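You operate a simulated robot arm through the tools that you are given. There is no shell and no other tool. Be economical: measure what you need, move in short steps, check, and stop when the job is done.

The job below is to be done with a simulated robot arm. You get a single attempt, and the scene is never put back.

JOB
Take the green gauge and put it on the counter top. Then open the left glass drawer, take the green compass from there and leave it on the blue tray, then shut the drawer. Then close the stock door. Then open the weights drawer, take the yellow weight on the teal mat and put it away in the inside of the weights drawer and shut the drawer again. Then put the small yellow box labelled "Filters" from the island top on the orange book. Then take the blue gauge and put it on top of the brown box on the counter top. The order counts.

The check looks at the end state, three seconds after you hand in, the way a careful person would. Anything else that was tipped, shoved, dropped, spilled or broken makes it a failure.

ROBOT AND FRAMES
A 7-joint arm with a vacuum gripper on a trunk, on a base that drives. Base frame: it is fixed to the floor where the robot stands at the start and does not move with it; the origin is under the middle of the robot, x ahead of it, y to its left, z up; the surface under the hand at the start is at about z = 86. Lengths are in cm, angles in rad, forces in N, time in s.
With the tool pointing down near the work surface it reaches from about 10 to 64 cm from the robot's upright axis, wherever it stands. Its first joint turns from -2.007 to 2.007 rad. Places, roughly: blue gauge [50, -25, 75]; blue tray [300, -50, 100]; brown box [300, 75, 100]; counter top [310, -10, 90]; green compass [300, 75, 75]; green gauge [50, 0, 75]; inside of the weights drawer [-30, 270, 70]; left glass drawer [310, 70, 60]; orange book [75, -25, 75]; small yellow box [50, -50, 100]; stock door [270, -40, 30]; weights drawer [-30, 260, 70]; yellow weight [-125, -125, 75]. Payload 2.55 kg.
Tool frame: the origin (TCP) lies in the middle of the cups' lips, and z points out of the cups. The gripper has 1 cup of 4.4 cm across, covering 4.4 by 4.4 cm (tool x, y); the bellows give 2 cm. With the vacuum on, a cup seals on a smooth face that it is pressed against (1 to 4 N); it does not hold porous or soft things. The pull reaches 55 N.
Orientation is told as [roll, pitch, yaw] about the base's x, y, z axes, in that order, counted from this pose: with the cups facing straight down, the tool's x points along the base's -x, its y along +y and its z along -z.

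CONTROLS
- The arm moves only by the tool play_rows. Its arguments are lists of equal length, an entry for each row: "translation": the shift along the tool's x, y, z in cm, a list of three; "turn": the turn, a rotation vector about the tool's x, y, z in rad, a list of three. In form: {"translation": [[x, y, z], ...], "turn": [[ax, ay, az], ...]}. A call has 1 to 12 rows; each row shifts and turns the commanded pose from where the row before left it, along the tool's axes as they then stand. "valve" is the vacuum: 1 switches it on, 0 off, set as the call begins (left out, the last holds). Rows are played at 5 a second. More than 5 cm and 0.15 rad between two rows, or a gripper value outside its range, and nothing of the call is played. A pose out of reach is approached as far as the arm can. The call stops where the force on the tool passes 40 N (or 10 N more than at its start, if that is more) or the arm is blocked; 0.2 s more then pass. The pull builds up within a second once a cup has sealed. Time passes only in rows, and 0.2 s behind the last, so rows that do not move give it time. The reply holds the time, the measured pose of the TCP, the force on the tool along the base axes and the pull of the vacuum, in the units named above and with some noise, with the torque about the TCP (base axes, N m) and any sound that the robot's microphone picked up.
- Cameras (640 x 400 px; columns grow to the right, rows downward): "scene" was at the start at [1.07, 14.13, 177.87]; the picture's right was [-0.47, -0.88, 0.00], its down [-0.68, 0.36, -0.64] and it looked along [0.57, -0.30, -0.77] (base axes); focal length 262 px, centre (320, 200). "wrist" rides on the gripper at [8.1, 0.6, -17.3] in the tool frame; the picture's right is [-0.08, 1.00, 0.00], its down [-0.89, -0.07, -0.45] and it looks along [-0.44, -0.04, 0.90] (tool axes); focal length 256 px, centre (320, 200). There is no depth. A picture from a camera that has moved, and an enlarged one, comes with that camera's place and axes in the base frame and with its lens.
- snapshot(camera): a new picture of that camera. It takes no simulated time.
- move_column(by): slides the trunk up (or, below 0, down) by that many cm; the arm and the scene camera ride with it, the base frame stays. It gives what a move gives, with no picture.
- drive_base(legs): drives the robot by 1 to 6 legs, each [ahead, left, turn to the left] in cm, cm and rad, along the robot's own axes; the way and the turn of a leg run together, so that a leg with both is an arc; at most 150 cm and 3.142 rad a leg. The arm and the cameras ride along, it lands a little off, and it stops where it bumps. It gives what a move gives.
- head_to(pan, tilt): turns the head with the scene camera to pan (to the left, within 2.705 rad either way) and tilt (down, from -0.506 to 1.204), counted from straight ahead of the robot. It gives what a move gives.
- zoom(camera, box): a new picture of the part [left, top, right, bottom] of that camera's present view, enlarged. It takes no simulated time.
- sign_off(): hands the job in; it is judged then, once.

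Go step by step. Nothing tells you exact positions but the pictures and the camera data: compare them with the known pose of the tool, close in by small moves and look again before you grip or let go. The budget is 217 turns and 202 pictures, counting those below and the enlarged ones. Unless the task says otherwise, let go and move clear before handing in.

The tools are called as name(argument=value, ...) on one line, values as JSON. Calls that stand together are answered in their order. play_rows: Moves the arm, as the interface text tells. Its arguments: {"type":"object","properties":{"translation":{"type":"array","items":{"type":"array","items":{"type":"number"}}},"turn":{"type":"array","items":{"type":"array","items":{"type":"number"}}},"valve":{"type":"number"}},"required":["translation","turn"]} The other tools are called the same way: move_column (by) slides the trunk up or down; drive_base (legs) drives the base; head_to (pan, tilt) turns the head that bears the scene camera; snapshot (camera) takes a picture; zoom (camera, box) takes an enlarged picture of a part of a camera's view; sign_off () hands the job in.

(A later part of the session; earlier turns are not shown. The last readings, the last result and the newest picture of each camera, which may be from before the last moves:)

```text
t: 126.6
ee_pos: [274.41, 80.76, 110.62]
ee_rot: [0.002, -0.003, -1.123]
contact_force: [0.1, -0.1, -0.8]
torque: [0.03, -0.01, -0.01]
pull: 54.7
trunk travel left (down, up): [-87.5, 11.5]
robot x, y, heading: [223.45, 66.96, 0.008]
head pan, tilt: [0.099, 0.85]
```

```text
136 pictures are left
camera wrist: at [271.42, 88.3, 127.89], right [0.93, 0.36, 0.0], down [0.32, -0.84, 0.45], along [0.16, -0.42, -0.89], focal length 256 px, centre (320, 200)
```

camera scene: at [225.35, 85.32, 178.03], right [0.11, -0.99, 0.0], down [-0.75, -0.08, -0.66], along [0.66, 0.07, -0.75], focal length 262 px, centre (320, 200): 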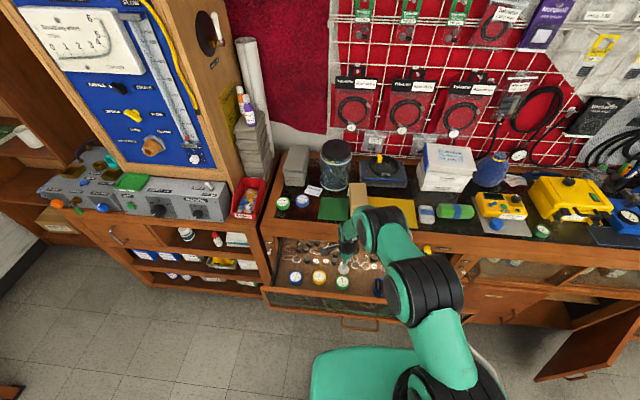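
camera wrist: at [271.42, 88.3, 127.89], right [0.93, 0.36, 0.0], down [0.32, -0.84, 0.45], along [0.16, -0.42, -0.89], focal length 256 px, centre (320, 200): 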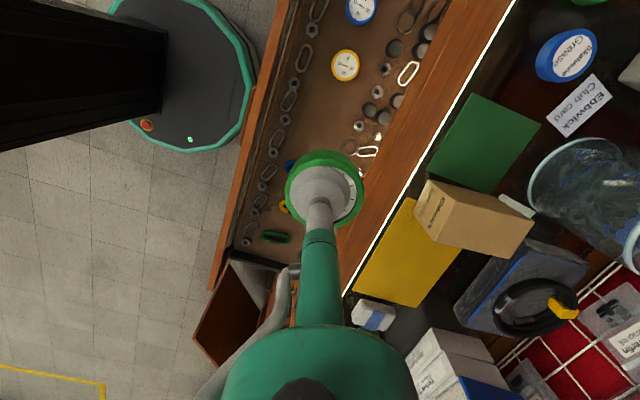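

The compass is held. I'll undo the yaw, fold the arm, and drive round the open stock door to the right side of the blue tray (about [301, -60]).

play_rows(translation=[[0, 0, 0], [0, 0, 0], [0, 0, 0], [0, 0, 0], [0, 0, 0], [0, 0, 0], [0, 0, 0], [0, 0, 0]], turn=[[0, 0, -0.14], [0, 0, -0.14], [0, 0, -0.14], [0, 0, -0.14], [0, 0, -0.14], [0, 0, -0.14], [0, 0, -0.14], [0, 0, -0.14]])

drive_base(legs=[[-33, 0, 0]])

play_rows(translation=[[4, -3, 0], [4, -3, 0], [4, -3, 0], [4, -2, 0], [4, -2, 0]], turn=[[0, 0, 0], [0, 0, 0], [0, 0, 0], [0, 0, 0], [0, 0, 0]])

head_to(pan=-0.9, tilt=0.6)

snapshot(camera="scene")

```text
t: 128.4
ee_pos: [274.75, 81.01, 110.97]
ee_rot: [-0.001, -0.005, -0.003]
contact_force: [-1.0, 0.5, -0.7]
torque: [-0.01, 0.0, 0.0]
pull: 55.1
trunk travel left (down, up): [-87.5, 11.5]
robot x, y, heading: [223.64, 66.93, 0.011]
head pan, tilt: [0.099, 0.85]
```

```text
t: 130.6
ee_pos: [241.54, 80.57, 110.91]
ee_rot: [-0.001, -0.006, -0.009]
contact_force: [0.3, 0.1, -0.2]
torque: [0.0, 0.0, 0.01]
pull: 54.7
trunk travel left (down, up): [-87.5, 11.5]
robot x, y, heading: [190.3, 66.43, 0.013]
head pan, tilt: [0.099, 0.85]
```

```text
t: 131.8
ee_pos: [221.29, 67.52, 110.89]
ee_rot: [-0.002, -0.006, -0.007]
contact_force: [-0.6, -0.3, -1.2]
torque: [0.04, -0.02, -0.03]
pull: 54.8
trunk travel left (down, up): [-87.5, 11.5]
robot x, y, heading: [190.05, 66.28, 0.007]
head pan, tilt: [0.099, 0.85]
```

```text
t: 133.1
ee_pos: [221.56, 67.71, 110.9]
ee_rot: [-0.005, -0.006, -0.009]
contact_force: [0.0, -0.1, -0.6]
torque: [-0.01, 0.01, 0.0]
pull: 54.4
trunk travel left (down, up): [-87.5, 11.5]
robot x, y, heading: [190.44, 66.33, 0.009]
head pan, tilt: [-0.901, 0.6]
```

```text
135 pictures are left
camera scene: at [189.88, 77.26, 180.12], right [-0.78, -0.63, 0.0], down [-0.36, 0.44, -0.83], along [0.52, -0.64, -0.56], focal length 262 px, centre (320, 200)
```

scene: 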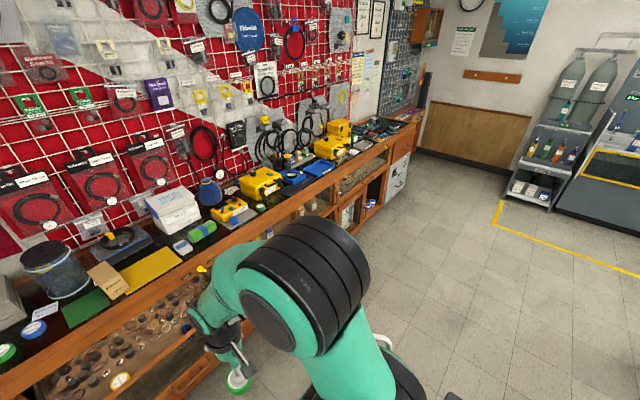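

drive_base(legs=[[0, -100, 0], [0, -56, 0], [30, 0, 0]])

head_to(pan=0.2, tilt=0.7)

snapshot(camera="scene")

snapshot(camera="wrist")

```text
t: 142.7
ee_pos: [252.15, -89.01, 110.77]
ee_rot: [-0.001, -0.004, -0.019]
contact_force: [0.9, -0.6, -1.3]
torque: [0.0, 0.02, 0.0]
pull: 55.6
trunk travel left (down, up): [-87.5, 11.5]
robot x, y, heading: [220.62, -89.87, -0.003]
head pan, tilt: [-0.901, 0.6]
```

```text
t: 144.1
ee_pos: [252.17, -88.97, 110.84]
ee_rot: [-0.001, -0.005, -0.018]
contact_force: [0.2, 0.3, -1.6]
torque: [0.0, 0.0, -0.03]
pull: 55.3
trunk travel left (down, up): [-87.5, 11.5]
robot x, y, heading: [220.52, -90.06, -0.008]
head pan, tilt: [0.201, 0.7]
```

```text
134 pictures are left
camera scene: at [223.32, -70.45, 179.26], right [0.2, -0.98, 0.0], down [-0.63, -0.13, -0.77], along [0.75, 0.15, -0.64], focal length 262 px, centre (320, 200)
```

scene: 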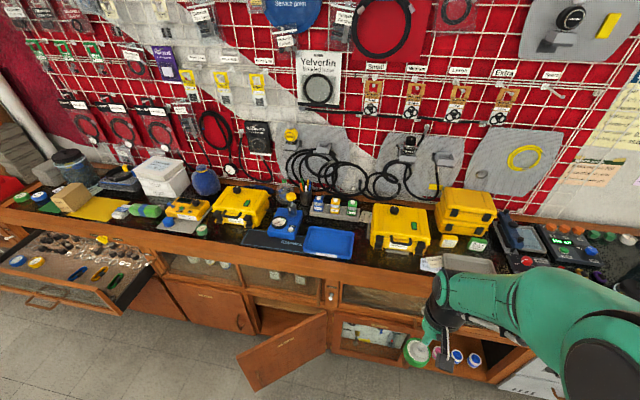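

```text
133 pictures are left
camera wrist: at [243.84, -88.14, 128.1], right [0.1, 1.0, 0.0], down [0.89, -0.09, 0.45], along [0.45, -0.05, -0.89], focal length 256 px, centre (320, 200)
```

wrist: 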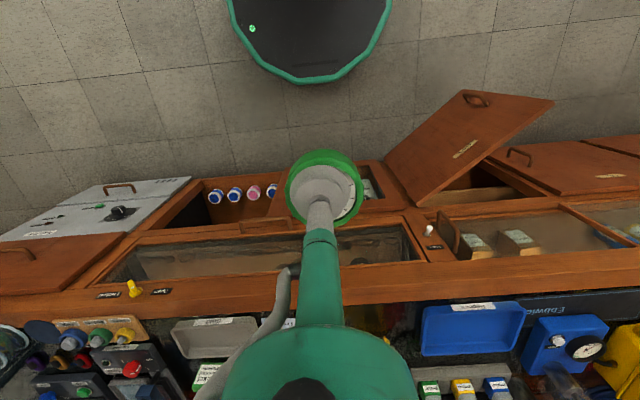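

The tray centre is about [301, -59]. Driving ahead to within reach.

drive_base(legs=[[32, 0, 0]])

play_rows(translation=[[-2, 3.5, 0], [-2.5, 3.5, 0], [-2.5, 3.5, 0], [-2.5, 3.5, 0], [-2.5, 3.5, 0], [-2.5, 3.5, 0], [-2, 3.5, 0]], turn=[[0, 0, 0], [0, 0, 0], [0, 0, 0], [0, 0, 0], [0, 0, 0], [0, 0, 0], [0, 0, 0]])

snapshot(camera="wrist")

snapshot(camera="scene")

```text
t: 146.2
ee_pos: [284.11, -88.95, 110.93]
ee_rot: [-0.003, -0.005, -0.02]
contact_force: [-0.4, -0.2, -0.9]
torque: [-0.01, 0.04, -0.02]
pull: 55.1
trunk travel left (down, up): [-87.5, 11.5]
robot x, y, heading: [252.71, -90.02, 0.001]
head pan, tilt: [0.201, 0.7]
```

```text
t: 147.8
ee_pos: [301.16, -64.92, 111.05]
ee_rot: [-0.003, -0.006, -0.019]
contact_force: [0.5, 0.2, -0.9]
torque: [-0.04, 0.0, 0.0]
pull: 54.8
trunk travel left (down, up): [-87.5, 11.5]
robot x, y, heading: [253.11, -90.29, -0.004]
head pan, tilt: [0.201, 0.7]
```

```text
132 pictures are left
camera wrist: at [293.0, -64.01, 128.19], right [0.1, 1.0, 0.0], down [0.89, -0.09, 0.45], along [0.45, -0.05, -0.89], focal length 256 px, centre (320, 200)
```

wrist: 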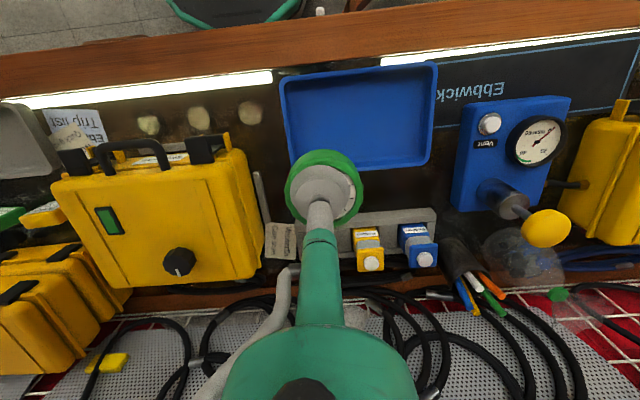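

```text
131 pictures are left
camera scene: at [255.57, -70.37, 179.24], right [0.2, -0.98, 0.0], down [-0.63, -0.13, -0.76], along [0.75, 0.15, -0.64], focal length 262 px, centre (320, 200)
```

scene: 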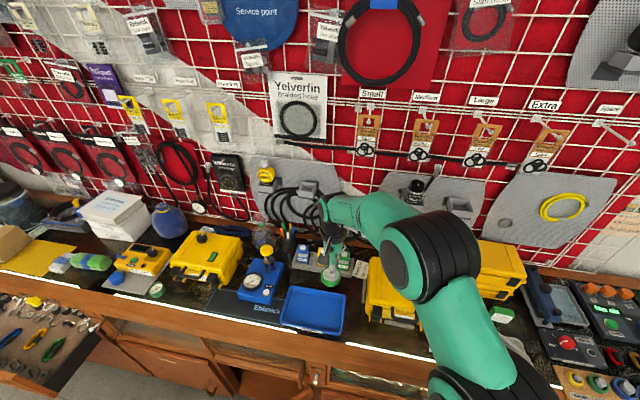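

play_rows(translation=[[0.8, 3, 0], [0.8, 2.9, 1], [0, 0, 4], [0, 0, 4], [0, 0, 4]], turn=[[0, 0, 0], [0, 0, 0], [0, 0, 0], [0, 0, 0], [0, 0, 0]])

snapshot(camera="wrist")

zoom(camera="scene", box=[220, 200, 400, 350])

```text
t: 149.0
ee_pos: [299.62, -58.93, 97.69]
ee_rot: [-0.002, -0.007, -0.018]
contact_force: [0.6, 0.3, -1.3]
torque: [-0.02, 0.0, 0.0]
pull: 54.8
trunk travel left (down, up): [-87.5, 11.5]
robot x, y, heading: [252.75, -89.93, -0.006]
head pan, tilt: [0.201, 0.7]
```

```text
130 pictures are left
camera wrist: at [291.38, -58.04, 114.92], right [0.1, 1.0, 0.0], down [0.89, -0.09, 0.45], along [0.45, -0.05, -0.89], focal length 256 px, centre (320, 200)
```

wrist: 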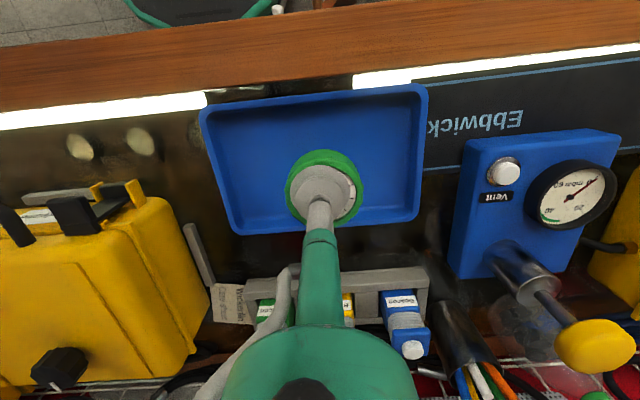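

```text
2.67 times, centred on (310, 275) of scene
camera zoom: at [255.57, -70.5, 179.26], right [0.2, -0.98, 0.0], down [-0.63, -0.13, -0.76], along [0.75, 0.15, -0.64], focal length 700 px, centre (347, 0)
```

zoom: 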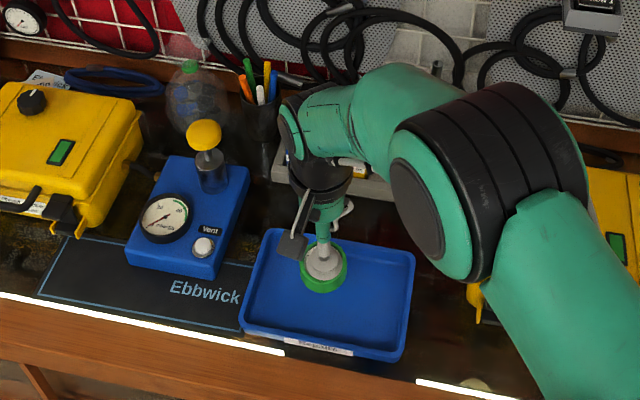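

Centred over the tray. Lowering in small steps until contact.

play_rows(translation=[[0, 0, 2], [0, 0, 1.5], [0, 0, 0.5], [0, 0, 0.5]], turn=[[0, 0, 0], [0, 0, 0], [0, 0, 0], [0, 0, 0]])

play_rows(translation=[[0, 0, 0.5], [0, 0, 0.5]], turn=[[0, 0, 0], [0, 0, 0]])

play_rows(translation=[[0, 0, 0.5], [0, 0, 0.5]], turn=[[0, 0, 0], [0, 0, 0]])

```text
t: 150.0
ee_pos: [299.7, -59.17, 93.33]
ee_rot: [-0.002, -0.005, -0.019]
contact_force: [0.6, 0.0, 0.0]
torque: [0.03, -0.02, 0.01]
pull: 55.0
trunk travel left (down, up): [-87.5, 11.5]
robot x, y, heading: [252.69, -89.97, -0.002]
head pan, tilt: [0.201, 0.7]
```

```text
t: 150.6
ee_pos: [299.66, -59.13, 92.45]
ee_rot: [-0.002, -0.006, -0.019]
contact_force: [0.0, -0.3, -0.8]
torque: [0.0, -0.01, 0.0]
pull: 55.1
trunk travel left (down, up): [-87.5, 11.5]
robot x, y, heading: [252.71, -90.14, -0.005]
head pan, tilt: [0.201, 0.7]
```

```text
t: 151.2
ee_pos: [299.73, -59.09, 91.36]
ee_rot: [-0.001, -0.004, -0.02]
contact_force: [0.2, 0.3, -0.6]
torque: [-0.03, 0.01, 0.01]
pull: 54.7
trunk travel left (down, up): [-87.5, 11.5]
robot x, y, heading: [252.75, -89.69, -0.005]
head pan, tilt: [0.201, 0.7]
```

play_rows(translation=[[0, 0, 0.5], [0, 0, 0.4]], turn=[[0, 0, 0], [0, 0, 0]])

play_rows(translation=[[0, 0, 0.3], [0, 0, 0.3]], turn=[[0, 0, 0], [0, 0, 0]])

snapshot(camera="wrist")

```text
t: 151.8
ee_pos: [299.67, -59.09, 90.61]
ee_rot: [-0.001, -0.006, -0.019]
contact_force: [0.3, -0.7, -0.5]
torque: [-0.03, 0.0, 0.03]
pull: 55.1
trunk travel left (down, up): [-87.5, 11.5]
robot x, y, heading: [252.73, -90.15, -0.009]
head pan, tilt: [0.201, 0.7]
```

```text
t: 152.4
ee_pos: [299.72, -59.11, 90.05]
ee_rot: [0.0, -0.009, -0.02]
contact_force: [-1.9, -0.3, 11.4]
torque: [0.07, 0.28, 0.04]
pull: 54.8
trunk travel left (down, up): [-87.5, 11.5]
robot x, y, heading: [252.88, -90.31, 0.001]
head pan, tilt: [0.201, 0.7]
```

```text
128 pictures are left
camera wrist: at [291.51, -58.2, 107.32], right [0.1, 1.0, 0.0], down [0.89, -0.09, 0.45], along [0.45, -0.04, -0.89], focal length 256 px, centre (320, 200)
```

wrist: 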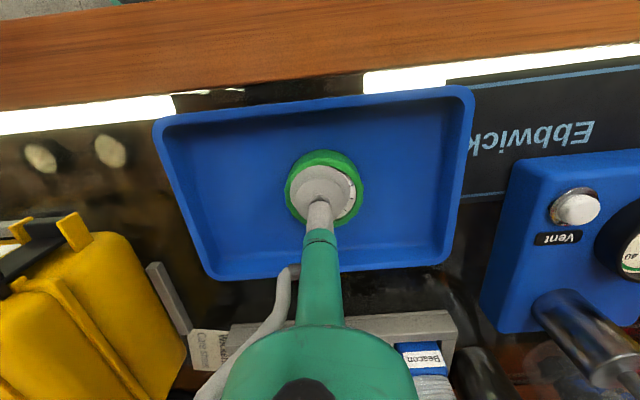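

The compass rests in the middle of the tray. Releasing and lifting.

play_rows(translation=[[0, 0, 0], [0, 0, 0], [0, 0, 0], [0, 0, 0], [0, 0, -0.5], [0, 0, -1], [0, 0, -3], [0, 0, -4], [0, 0, -4.5], [0, 0, -4.5], [0, 0, -4.5]], turn=[[0, 0, 0], [0, 0, 0], [0, 0, 0], [0, 0, 0], [0, 0, 0], [0, 0, 0], [0, 0, 0], [0, 0, 0], [0, 0, 0], [0, 0, 0], [0, 0, 0]], valve=0)

snapshot(camera="wrist")

```text
t: 154.8
ee_pos: [300.01, -58.76, 112.03]
ee_rot: [0.002, -0.012, -0.019]
contact_force: [4.0, 2.1, 8.5]
torque: [-0.4, 0.54, 0.0]
pull: 0.0
trunk travel left (down, up): [-87.5, 11.5]
robot x, y, heading: [252.58, -89.78, -0.002]
head pan, tilt: [0.201, 0.7]
```

```text
127 pictures are left
camera wrist: at [291.72, -57.94, 129.27], right [0.1, 1.0, 0.0], down [0.89, -0.09, 0.46], along [0.45, -0.04, -0.89], focal length 256 px, centre (320, 200)
```

wrist: 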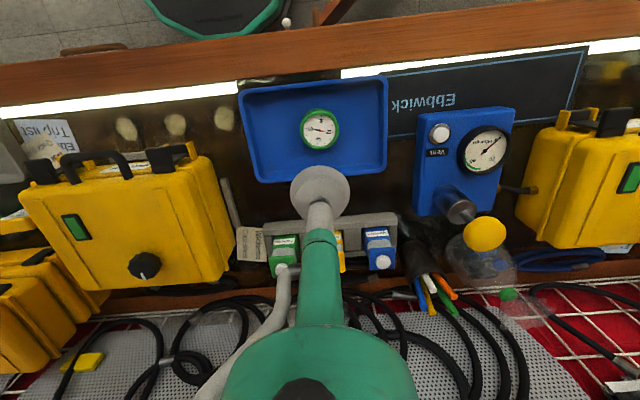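

The compass is in place, but there's a slight force reading; checking what the hand is touching.

snapshot(camera="scene")

play_rows(translation=[[2, 0, 0]], turn=[[0, 0, 0]])

```text
126 pictures are left
camera scene: at [255.86, -70.24, 179.25], right [0.2, -0.98, 0.0], down [-0.63, -0.13, -0.76], along [0.75, 0.15, -0.65], focal length 262 px, centre (320, 200)
```

scene: 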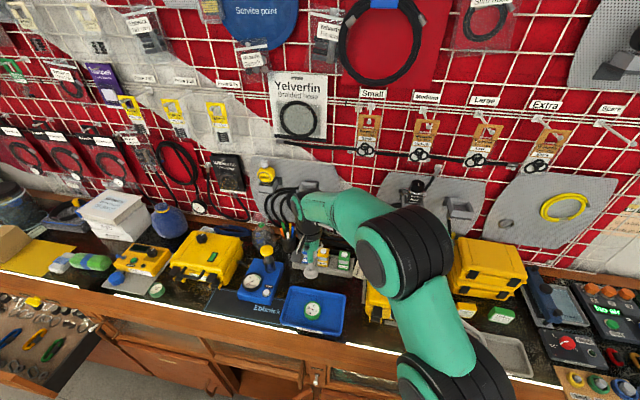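

```text
t: 155.2
ee_pos: [297.51, -59.01, 111.86]
ee_rot: [-0.004, -0.005, -0.021]
contact_force: [0.1, 0.2, 0.5]
torque: [0.04, 0.01, 0.0]
pull: 0.0
trunk travel left (down, up): [-87.5, 11.5]
robot x, y, heading: [253.09, -90.42, 0.0]
head pan, tilt: [0.201, 0.7]
```

Clear again. Folding the arm and driving back to the drawer.

play_rows(translation=[[2.2, -4, 0], [2.2, -4, 0], [2.2, -4, 0], [2.2, -4, 0], [2.2, -4, 0], [2.2, -4, 0], [2, -4, 0], [0, -3, 0]], turn=[[0, 0, 0], [0, 0, 0], [0, 0, 0], [0, 0, 0], [0, 0, 0], [0, 0, 0], [0, 0, 0], [0, 0, 0]])

drive_base(legs=[[-60, 0, 0], [0, 100, 0], [0, 55, 0]])

head_to(pan=0.1, tilt=0.75)

snapshot(camera="scene")

snapshot(camera="wrist")

```text
t: 157.0
ee_pos: [281.65, -89.76, 111.61]
ee_rot: [-0.002, -0.004, -0.018]
contact_force: [-0.1, 0.7, -0.2]
torque: [0.06, 0.01, -0.01]
pull: 0.1
trunk travel left (down, up): [-87.5, 11.5]
robot x, y, heading: [252.89, -90.13, -0.008]
head pan, tilt: [0.201, 0.7]
```

```text
t: 167.9
ee_pos: [219.31, 64.93, 111.78]
ee_rot: [-0.001, -0.006, 0.0]
contact_force: [-0.9, -0.4, 0.3]
torque: [-0.02, 0.0, -0.02]
pull: 0.2
trunk travel left (down, up): [-87.5, 11.5]
robot x, y, heading: [190.23, 64.28, 0.023]
head pan, tilt: [0.201, 0.7]
```

```text
t: 168.6
ee_pos: [219.24, 64.96, 111.74]
ee_rot: [-0.002, -0.003, 0.001]
contact_force: [0.5, 0.0, 0.0]
torque: [-0.01, -0.03, -0.04]
pull: 0.1
trunk travel left (down, up): [-87.5, 11.5]
robot x, y, heading: [190.22, 64.2, 0.017]
head pan, tilt: [0.099, 0.75]
```

```text
125 pictures are left
camera scene: at [192.52, 82.66, 178.83], right [0.12, -0.99, 0.0], down [-0.68, -0.08, -0.73], along [0.73, 0.09, -0.68], focal length 262 px, centre (320, 200)
```

scene: 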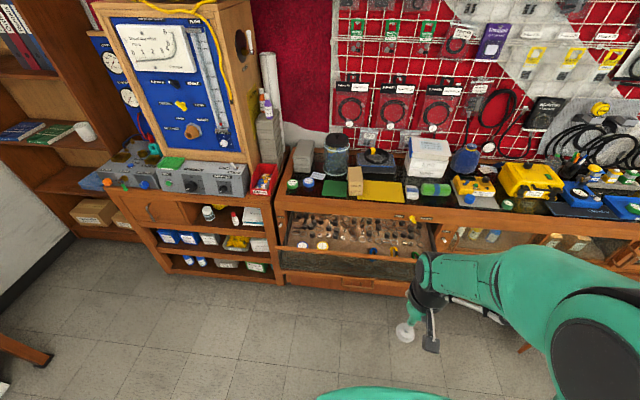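

```text
124 pictures are left
camera wrist: at [211.02, 65.64, 128.98], right [0.08, 1.0, 0.0], down [0.89, -0.07, 0.45], along [0.45, -0.04, -0.89], focal length 256 px, centre (320, 200)
```

wrist: 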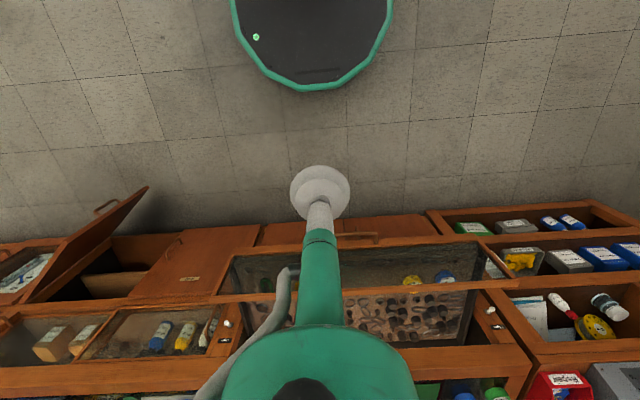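

I'll place the hand in front of the drawer front, lower with the trunk, and push it shut with the side of the tool.

play_rows(translation=[[0, 4, 0], [0, 4, 0]], turn=[[0, 0, 0], [0, 0, 0]])

drive_base(legs=[[33, 0, 0]])

move_column(by=-25)

snapshot(camera="wrist")

snapshot(camera="scene")

```text
t: 169.2
ee_pos: [219.13, 72.89, 111.61]
ee_rot: [-0.001, -0.005, 0.002]
contact_force: [-0.4, -0.5, -0.5]
torque: [0.04, 0.01, 0.03]
pull: 0.0
trunk travel left (down, up): [-87.5, 11.5]
robot x, y, heading: [190.46, 63.91, 0.017]
head pan, tilt: [0.099, 0.75]
```

```text
t: 171.4
ee_pos: [251.89, 73.41, 111.62]
ee_rot: [-0.002, -0.006, 0.0]
contact_force: [-0.2, 1.5, 0.0]
torque: [0.0, 0.03, -0.01]
pull: 0.0
trunk travel left (down, up): [-87.5, 11.5]
robot x, y, heading: [222.82, 64.35, 0.017]
head pan, tilt: [0.099, 0.75]
```

```text
t: 173.9
ee_pos: [251.83, 73.36, 86.76]
ee_rot: [-0.002, -0.005, 0.004]
contact_force: [-0.1, 0.0, 0.2]
torque: [0.03, 0.0, 0.0]
pull: 0.1
trunk travel left (down, up): [-62.5, 36.5]
robot x, y, heading: [223.2, 65.03, 0.017]
head pan, tilt: [0.099, 0.75]
```

```text
123 pictures are left
camera wrist: at [243.68, 74.09, 103.92], right [0.08, 1.0, 0.0], down [0.89, -0.07, 0.45], along [0.45, -0.04, -0.89], focal length 256 px, centre (320, 200)
```

wrist: 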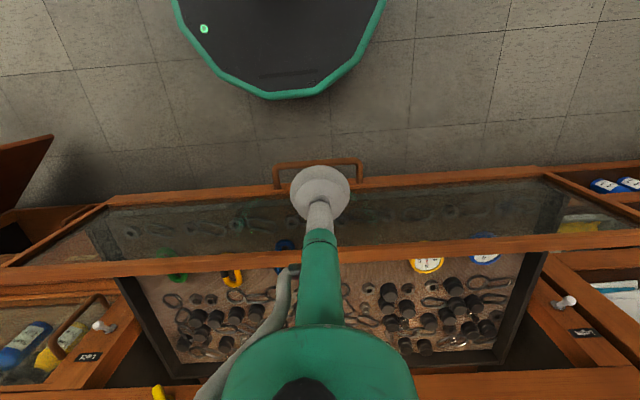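

```text
122 pictures are left
camera scene: at [225.26, 83.23, 153.84], right [0.12, -0.99, 0.0], down [-0.68, -0.08, -0.73], along [0.73, 0.09, -0.68], focal length 262 px, centre (320, 200)
```

scene: 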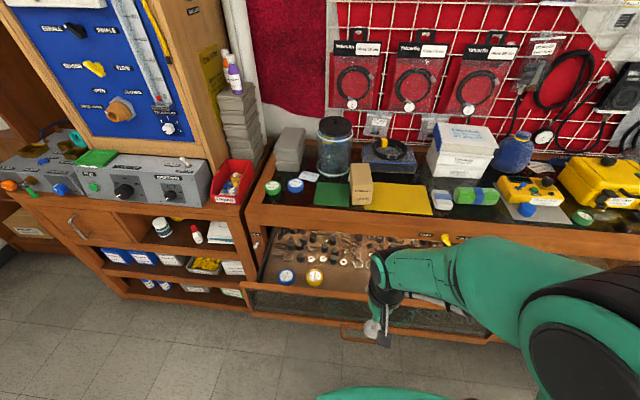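

move_column(by=-13)

play_rows(translation=[[-3, 0, 0], [-2, 0, 0], [-2, 0, 0], [-2, 0, 0], [-2, 0, 0], [-2, 0, 0], [-2, 0, 0]], turn=[[0, 0, 0], [0, 0, 0], [0, 0, 0], [0, 0, 0], [0, 0, 0], [0, 0, 0], [0, 0, 0]])

snapshot(camera="wrist")

snapshot(camera="scene")

```text
t: 175.5
ee_pos: [251.82, 73.25, 73.7]
ee_rot: [-0.002, -0.005, 0.001]
contact_force: [-0.8, -0.2, -0.4]
torque: [-0.02, -0.03, -0.02]
pull: 0.0
trunk travel left (down, up): [-49.5, 49.5]
robot x, y, heading: [222.97, 64.58, 0.016]
head pan, tilt: [0.099, 0.75]
```

```text
t: 177.1
ee_pos: [267.06, 73.39, 73.89]
ee_rot: [0.0, -0.008, 0.003]
contact_force: [-0.2, -0.3, -0.1]
torque: [0.01, 0.01, -0.01]
pull: 0.1
trunk travel left (down, up): [-49.5, 49.5]
robot x, y, heading: [222.89, 64.83, 0.023]
head pan, tilt: [0.099, 0.75]
```

```text
121 pictures are left
camera wrist: at [258.85, 74.06, 91.0], right [0.08, 1.0, 0.0], down [0.89, -0.07, 0.45], along [0.45, -0.04, -0.89], focal length 256 px, centre (320, 200)
```

wrist: 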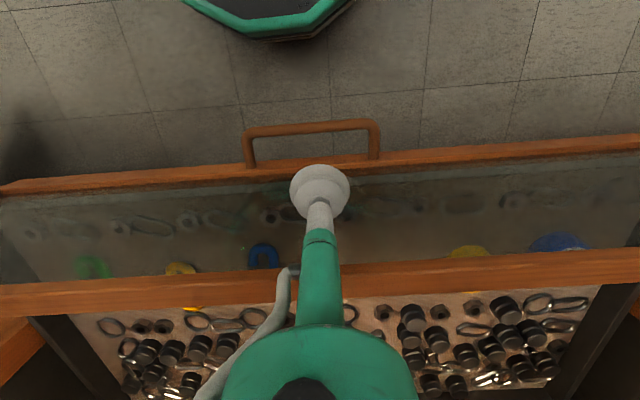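

```text
120 pictures are left
camera scene: at [225.33, 83.23, 140.83], right [0.12, -0.99, 0.0], down [-0.68, -0.08, -0.73], along [0.73, 0.09, -0.68], focal length 262 px, centre (320, 200)
```

scene: 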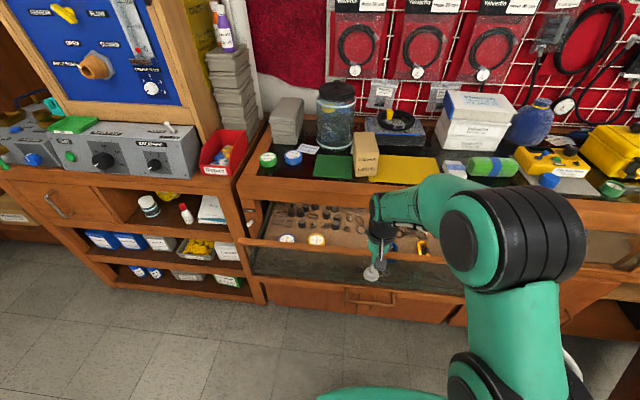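

play_rows(translation=[[-2, 0, 0], [-2, 0, 0], [-2, 0, 0], [-2, 0, 0], [-2, 0, 0]], turn=[[0, 0, 0], [0, 0, 0], [0, 0, 0], [0, 0, 0], [0, 0, 0]])

snapshot(camera="wrist")

snapshot(camera="scene")

```text
t: 178.3
ee_pos: [277.03, 73.3, 73.93]
ee_rot: [-0.002, -0.008, 0.002]
contact_force: [0.7, -0.9, 0.1]
torque: [0.0, 0.0, 0.0]
pull: 0.1
trunk travel left (down, up): [-49.5, 49.5]
robot x, y, heading: [222.81, 64.48, 0.018]
head pan, tilt: [0.099, 0.75]
```

```text
119 pictures are left
camera wrist: at [268.77, 74.13, 91.08], right [0.08, 1.0, 0.0], down [0.89, -0.07, 0.45], along [0.45, -0.04, -0.89], focal length 256 px, centre (320, 200)
```

wrist: 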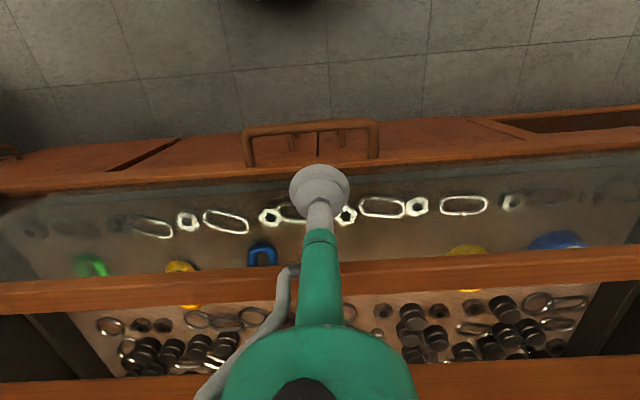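

```text
118 pictures are left
camera scene: at [225.33, 83.23, 140.83], right [0.12, -0.99, 0.0], down [-0.68, -0.08, -0.73], along [0.73, 0.09, -0.68], focal length 262 px, centre (320, 200)
```

scene: 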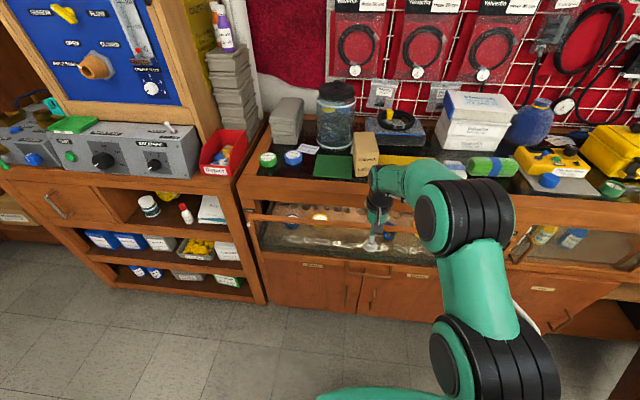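

The drawer slides freely. I'll shift the pushing point to y≈63 so the wrist stays clear of the brown box, then push the rest.

play_rows(translation=[[2, 0, 0], [0, -5, 0], [0, -5, 0], [-2, 0, 0], [-2, 0, 0], [-2, 0, 0]], turn=[[0, 0, 0], [0, 0, 0], [0, 0, 0], [0, 0, 0], [0, 0, 0], [0, 0, 0]])

play_rows(translation=[[-1.5, 0, 0], [-1.5, 0, 0]], turn=[[0, 0, 0], [0, 0, 0]])

snapshot(camera="wrist")

snapshot(camera="scene")

```text
t: 179.7
ee_pos: [280.57, 63.41, 73.71]
ee_rot: [0.0, -0.007, 0.002]
contact_force: [0.5, -0.4, 1.3]
torque: [0.01, -0.03, 0.02]
pull: 0.0
out of reach, approached as far as the arm can: row 6
trunk travel left (down, up): [-49.5, 49.5]
robot x, y, heading: [223.39, 64.45, 0.018]
head pan, tilt: [0.099, 0.75]
```

```text
t: 180.3
ee_pos: [281.72, 63.51, 72.08]
ee_rot: [-0.001, -0.005, 0.002]
contact_force: [-1.9, -0.2, 0.4]
torque: [-0.03, -0.04, -0.02]
pull: 0.0
out of reach, approached as far as the arm can: row 1, 2
trunk travel left (down, up): [-49.5, 49.5]
robot x, y, heading: [223.03, 64.27, 0.019]
head pan, tilt: [0.099, 0.75]
```

```text
117 pictures are left
camera wrist: at [273.6, 64.13, 89.39], right [0.08, 1.0, 0.0], down [0.89, -0.07, 0.45], along [0.45, -0.04, -0.89], focal length 256 px, centre (320, 200)
```

wrist: 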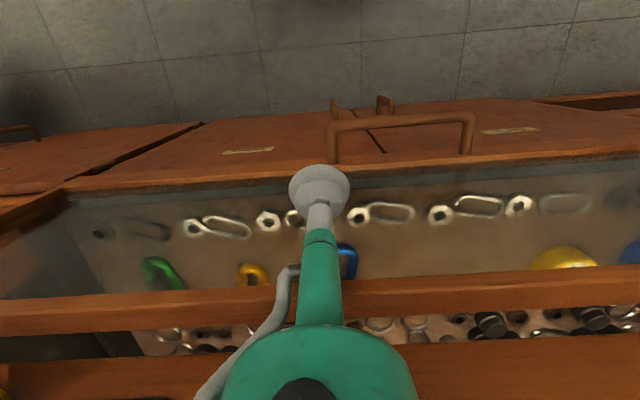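

```text
116 pictures are left
camera scene: at [225.28, 83.23, 140.83], right [0.12, -0.99, 0.0], down [-0.68, -0.08, -0.73], along [0.73, 0.09, -0.68], focal length 262 px, centre (320, 200)
```

scene: 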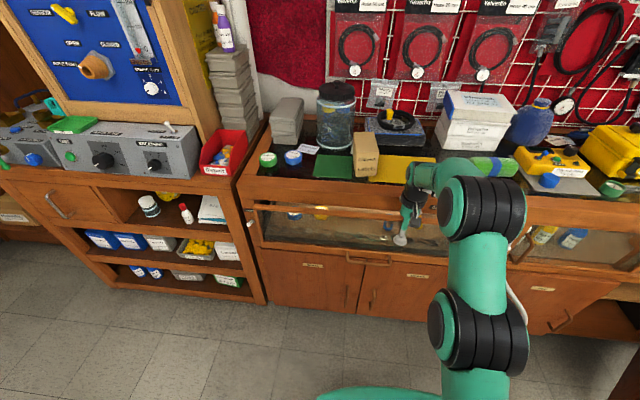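

drive_base(legs=[[3, 0, 0]])

snapshot(camera="wrist")

```text
t: 181.1
ee_pos: [281.56, 63.37, 72.24]
ee_rot: [0.0, 0.013, -0.001]
contact_force: [-24.4, -1.8, 13.1]
torque: [0.45, -4.05, 0.31]
pull: 0.0
trunk travel left (down, up): [-49.5, 49.5]
robot x, y, heading: [224.05, 64.59, 0.016]
head pan, tilt: [0.099, 0.75]
stopped in leg 1: the force on the tool passed its limit at 63 N (the readings are from after the stop); the commanded pose is now the measured one
```

```text
115 pictures are left
camera wrist: at [273.7, 64.13, 89.7], right [0.08, 1.0, 0.0], down [0.9, -0.07, 0.43], along [0.43, -0.04, -0.9], focal length 256 px, centre (320, 200)
```

wrist: 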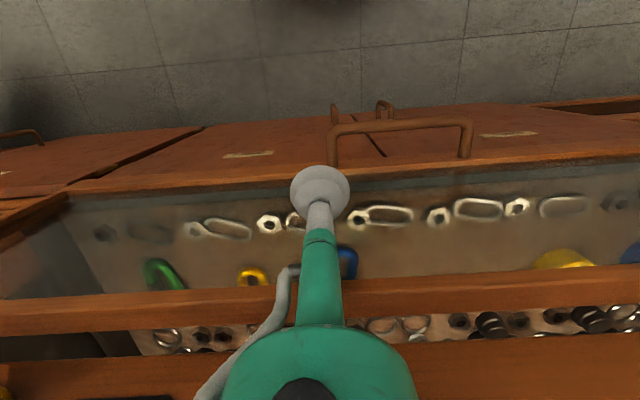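

The gripper body meets the counter lip, so I'll back off, tilt the tool forward and push with the cup's tip instead.

drive_base(legs=[[-10, 0, 0]])

play_rows(translation=[[0, 0, 0], [0, 0, 0], [0, 0, 0], [0, 0, 0], [0, 0, 0], [0, 0, 0], [0, 0, 0]], turn=[[0, -0.14, 0], [0, -0.14, 0], [0, -0.14, 0], [0, -0.14, 0], [0, -0.14, 0], [0, -0.14, 0], [0, -0.14, 0]])

snapshot(camera="wrist")

snapshot(camera="scene")

```text
t: 182.3
ee_pos: [271.88, 63.27, 71.9]
ee_rot: [-0.001, 0.013, -0.001]
contact_force: [-0.5, -0.5, 1.0]
torque: [0.0, -0.06, -0.01]
pull: 0.2
trunk travel left (down, up): [-49.5, 49.5]
robot x, y, heading: [213.9, 65.01, 0.014]
head pan, tilt: [0.099, 0.75]
```

```text
t: 183.9
ee_pos: [273.19, 63.46, 71.96]
ee_rot: [0.016, -0.708, 0.001]
contact_force: [0.3, -0.3, 0.2]
torque: [-0.01, -0.01, -0.01]
pull: 0.0
out of reach, approached as far as the arm can: row 5, 6, 7
trunk travel left (down, up): [-49.5, 49.5]
robot x, y, heading: [213.43, 64.23, 0.019]
head pan, tilt: [0.099, 0.75]
```

```text
114 pictures are left
camera wrist: at [255.68, 63.92, 79.83], right [0.05, 1.0, 0.06], down [0.39, -0.08, 0.92], along [0.92, -0.02, -0.39], focal length 256 px, centre (320, 200)
```

wrist: 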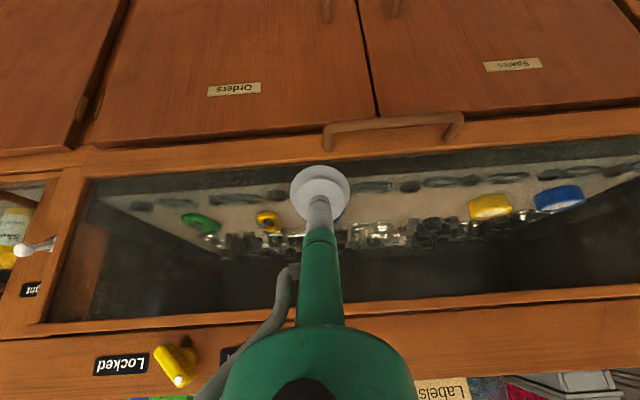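

```text
113 pictures are left
camera scene: at [216.08, 83.07, 140.84], right [0.12, -0.99, 0.0], down [-0.68, -0.08, -0.73], along [0.73, 0.09, -0.68], focal length 262 px, centre (320, 200)
```

scene: 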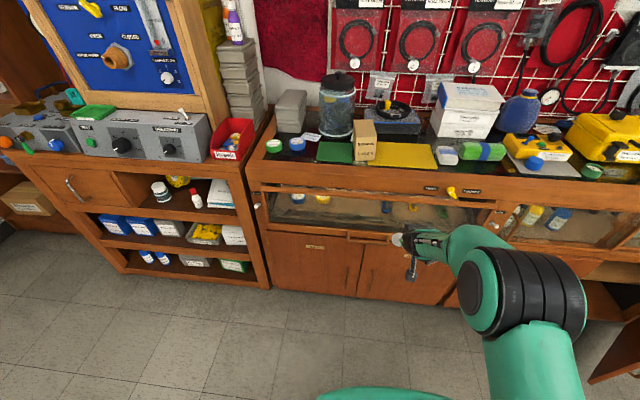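

The drawer looks nearly shut. I'll lower slightly and push with the cup tip to make sure it is home.

move_column(by=-4)

drive_base(legs=[[12, 0, 0]])

play_rows(translation=[[-0.7, 0, 0.7], [-0.7, 0, 0.7], [-0.7, 0, 0.7], [-0.7, 0, 0.7]], turn=[[0, 0, 0], [0, 0, 0], [0, 0, 0], [0, 0, 0]])

snapshot(camera="wrist")

```text
t: 184.7
ee_pos: [273.01, 63.47, 67.87]
ee_rot: [0.015, -0.708, 0.0]
contact_force: [-0.9, 0.0, -0.9]
torque: [-0.02, 0.01, 0.03]
pull: 0.0
trunk travel left (down, up): [-45.5, 53.5]
robot x, y, heading: [214.03, 64.46, 0.015]
head pan, tilt: [0.099, 0.75]
```

```text
t: 185.9
ee_pos: [284.75, 63.77, 67.92]
ee_rot: [0.016, -0.706, 0.001]
contact_force: [-0.7, 0.6, -0.4]
torque: [-0.01, 0.02, -0.01]
pull: 0.0
trunk travel left (down, up): [-45.5, 53.5]
robot x, y, heading: [225.67, 64.66, 0.018]
head pan, tilt: [0.099, 0.75]
```

```text
t: 186.8
ee_pos: [286.83, 63.77, 66.45]
ee_rot: [0.019, -0.68, 0.0]
contact_force: [-10.0, -0.6, -1.6]
torque: [0.04, -0.34, -0.01]
pull: 0.0
trunk travel left (down, up): [-45.5, 53.5]
robot x, y, heading: [225.27, 64.47, 0.016]
head pan, tilt: [0.099, 0.75]
stopped in row 4: the force on the tool passed its limit at 43 N (the readings are from after the stop); the commanded pose is now the measured one
```

```text
112 pictures are left
camera wrist: at [269.6, 64.11, 74.79], right [0.05, 1.0, 0.06], down [0.41, -0.08, 0.91], along [0.91, -0.02, -0.42], focal length 256 px, centre (320, 200)
```

wrist: 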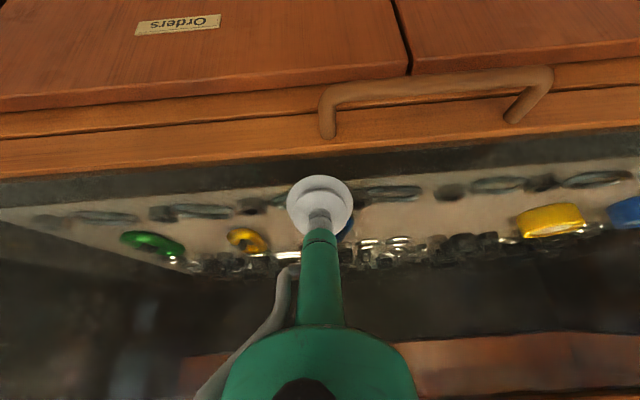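

Firm contact at the closed position: the drawer is shut. I'll back off, verify, and move to the stock door, which I'll push from its outer face near y≈-32, z≈45.

drive_base(legs=[[-45, 0, 0]])

snapshot(camera="scene")

drive_base(legs=[[0, -97, 0]])

head_to(pan=-0.1, tilt=0.6)

snapshot(camera="wrist")

snapshot(camera="scene")

```text
t: 189.5
ee_pos: [241.79, 62.9, 66.78]
ee_rot: [0.019, -0.691, 0.0]
contact_force: [-0.6, -0.1, 0.1]
torque: [0.02, -0.01, 0.0]
pull: 0.0
trunk travel left (down, up): [-45.5, 53.5]
robot x, y, heading: [180.18, 64.04, 0.012]
head pan, tilt: [0.099, 0.75]
```

```text
111 pictures are left
camera scene: at [182.43, 82.57, 136.83], right [0.11, -0.99, 0.0], down [-0.68, -0.08, -0.73], along [0.73, 0.08, -0.68], focal length 262 px, centre (320, 200)
```

scene: 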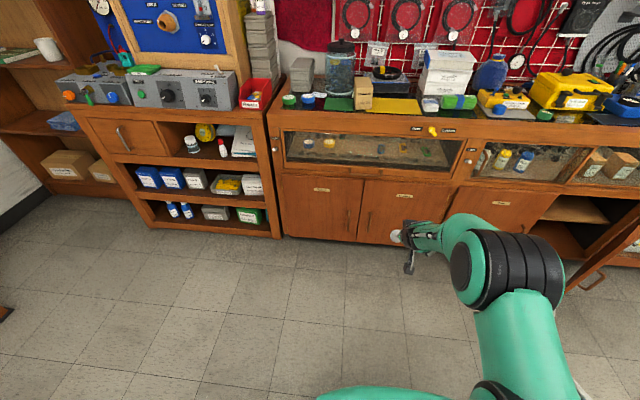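

```text
t: 194.6
ee_pos: [242.87, -33.83, 66.76]
ee_rot: [0.02, -0.689, -0.007]
contact_force: [0.8, -0.3, -0.5]
torque: [-0.01, -0.02, 0.05]
pull: 0.0
trunk travel left (down, up): [-45.5, 53.5]
robot x, y, heading: [181.0, -32.56, 0.01]
head pan, tilt: [0.099, 0.75]
```

```text
t: 195.3
ee_pos: [242.91, -33.76, 66.83]
ee_rot: [0.019, -0.687, -0.008]
contact_force: [1.0, -0.2, 0.2]
torque: [-0.01, 0.0, -0.02]
pull: 0.1
trunk travel left (down, up): [-45.5, 53.5]
robot x, y, heading: [181.45, -32.5, 0.014]
head pan, tilt: [-0.099, 0.6]
```

```text
110 pictures are left
camera wrist: at [225.69, -33.25, 75.01], right [0.06, 1.0, 0.06], down [0.41, -0.08, 0.91], along [0.91, -0.03, -0.41], focal length 256 px, centre (320, 200)
```

wrist: 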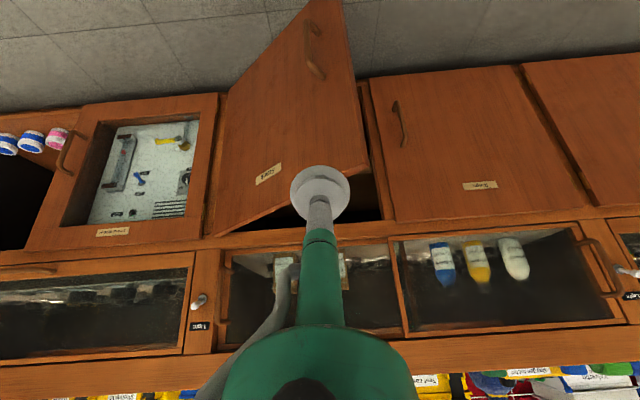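

```text
109 pictures are left
camera scene: at [184.24, -15.48, 138.12], right [-0.09, -1.0, 0.0], down [-0.56, 0.05, -0.82], along [0.82, -0.07, -0.57], focal length 262 px, centre (320, 200)
```

scene: 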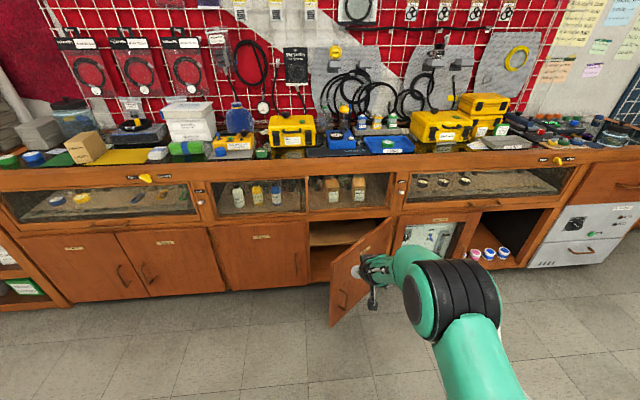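

The drawer is shut. The door's handle spans z 20–37, so I'll lower to z≈46 and push ahead.

move_column(by=-20)

drive_base(legs=[[25, 0, 0]])

snapshot(camera="wrist")

snapshot(camera="scene")

```text
t: 197.4
ee_pos: [242.91, -33.7, 46.83]
ee_rot: [0.019, -0.686, -0.007]
contact_force: [0.6, 0.2, -0.6]
torque: [0.01, -0.02, 0.03]
pull: 0.1
trunk travel left (down, up): [-25.5, 73.5]
robot x, y, heading: [181.53, -32.37, 0.007]
head pan, tilt: [-0.099, 0.6]
```

```text
t: 199.3
ee_pos: [267.58, -33.9, 46.71]
ee_rot: [0.019, -0.688, -0.012]
contact_force: [0.4, 0.0, 0.0]
torque: [0.01, -0.03, -0.01]
pull: 0.0
trunk travel left (down, up): [-25.5, 73.5]
robot x, y, heading: [206.23, -31.79, 0.003]
head pan, tilt: [-0.099, 0.6]
```

```text
108 pictures are left
camera wrist: at [250.38, -33.29, 55.01], right [0.06, 1.0, 0.06], down [0.41, -0.08, 0.91], along [0.91, -0.03, -0.41], focal length 256 px, centre (320, 200)
```

wrist: 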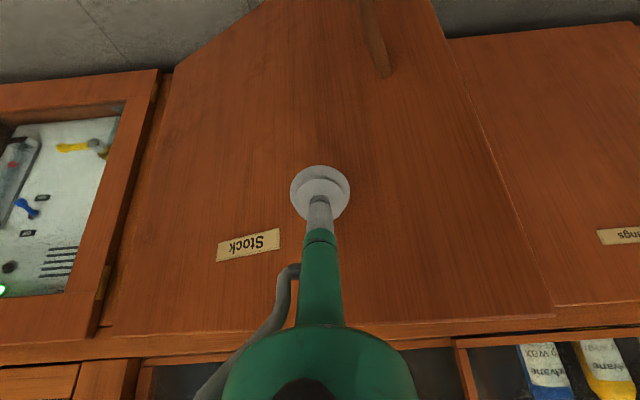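

```text
107 pictures are left
camera scene: at [209.02, -15.33, 118.12], right [-0.1, -1.0, 0.0], down [-0.56, 0.05, -0.83], along [0.82, -0.08, -0.56], focal length 262 px, centre (320, 200)
```

scene: 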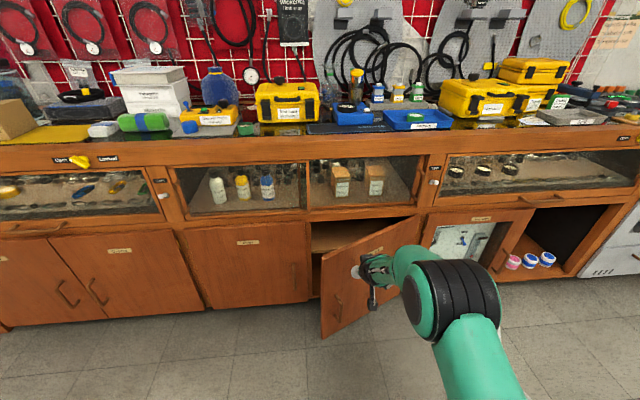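

The door is swinging. Pushing on.

drive_base(legs=[[12, 0, 0]])

drive_base(legs=[[5, 0, 0]])

snapshot(camera="wrist")

snapshot(camera="scene")

```text
t: 200.5
ee_pos: [279.42, -33.91, 46.76]
ee_rot: [0.018, -0.688, -0.014]
contact_force: [0.1, -0.1, 0.2]
torque: [0.0, 0.01, 0.0]
pull: 0.0
trunk travel left (down, up): [-25.5, 73.5]
robot x, y, heading: [218.1, -32.33, 0.004]
head pan, tilt: [-0.099, 0.6]
```

```text
t: 201.4
ee_pos: [283.96, -33.85, 46.31]
ee_rot: [0.02, -0.68, -0.014]
contact_force: [-24.0, -0.4, -9.1]
torque: [0.15, 0.37, 0.12]
pull: 0.1
trunk travel left (down, up): [-25.5, 73.5]
robot x, y, heading: [222.93, -32.11, 0.01]
head pan, tilt: [-0.099, 0.6]
```

```text
106 pictures are left
camera wrist: at [266.8, -33.25, 54.74], right [0.06, 1.0, 0.07], down [0.41, -0.09, 0.91], along [0.91, -0.03, -0.42], focal length 256 px, centre (320, 200)
```

wrist: 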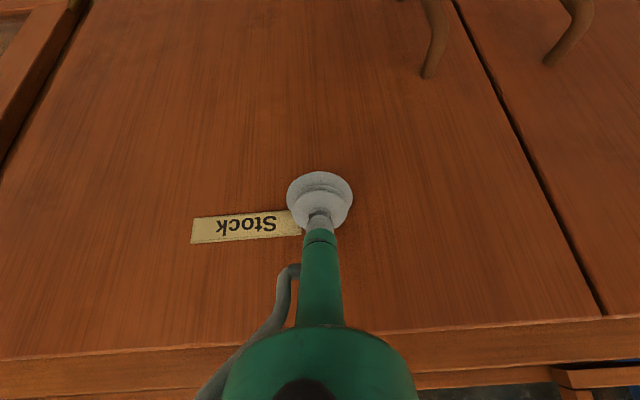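

```text
105 pictures are left
camera scene: at [225.7, -15.28, 118.11], right [-0.1, -1.0, 0.0], down [-0.56, 0.05, -0.83], along [0.82, -0.08, -0.56], focal length 262 px, centre (320, 200)
```

scene: 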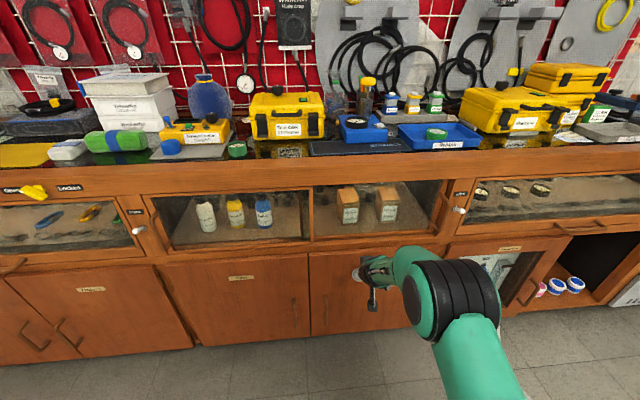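

The stock door is closed. Backing off, checking, and levelling the tool.

drive_base(legs=[[-40, 0, 0]])

snapshot(camera="scene")

move_column(by=62)

play_rows(translation=[[0, 0, 0], [0, 0, 0], [0, 0, 0], [0, 0, 0], [0, 0, 0]], turn=[[0, 0.138, 0], [0, 0.138, 0], [0, 0.138, 0], [0, 0.138, 0], [0, 0.138, 0]])

```text
t: 203.9
ee_pos: [243.51, -34.14, 46.42]
ee_rot: [0.018, -0.68, -0.017]
contact_force: [-0.1, 0.0, 0.4]
torque: [0.0, -0.03, 0.0]
pull: 0.1
trunk travel left (down, up): [-25.5, 73.5]
robot x, y, heading: [182.42, -32.33, -0.005]
head pan, tilt: [-0.099, 0.6]
```

```text
104 pictures are left
camera scene: at [185.34, -15.36, 118.12], right [-0.1, -1.0, 0.0], down [-0.56, 0.06, -0.83], along [0.82, -0.08, -0.56], focal length 262 px, centre (320, 200)
```

scene: 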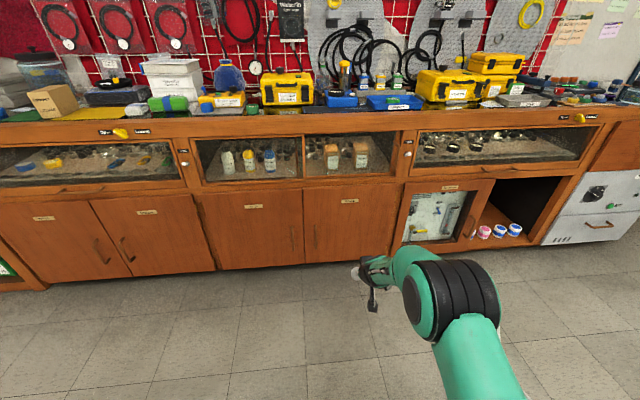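

```text
refused: 62 is not a number from -40 to 40
```

```text
t: 205.1
ee_pos: [244.73, -33.42, 47.7]
ee_rot: [0.037, -0.153, 0.003]
contact_force: [0.2, -0.8, 0.2]
torque: [0.02, 0.03, 0.01]
pull: 0.1
out of reach, approached as far as the arm can: row 1, 2
trunk travel left (down, up): [-25.5, 73.5]
robot x, y, heading: [182.0, -31.98, 0.001]
head pan, tilt: [-0.099, 0.6]
```

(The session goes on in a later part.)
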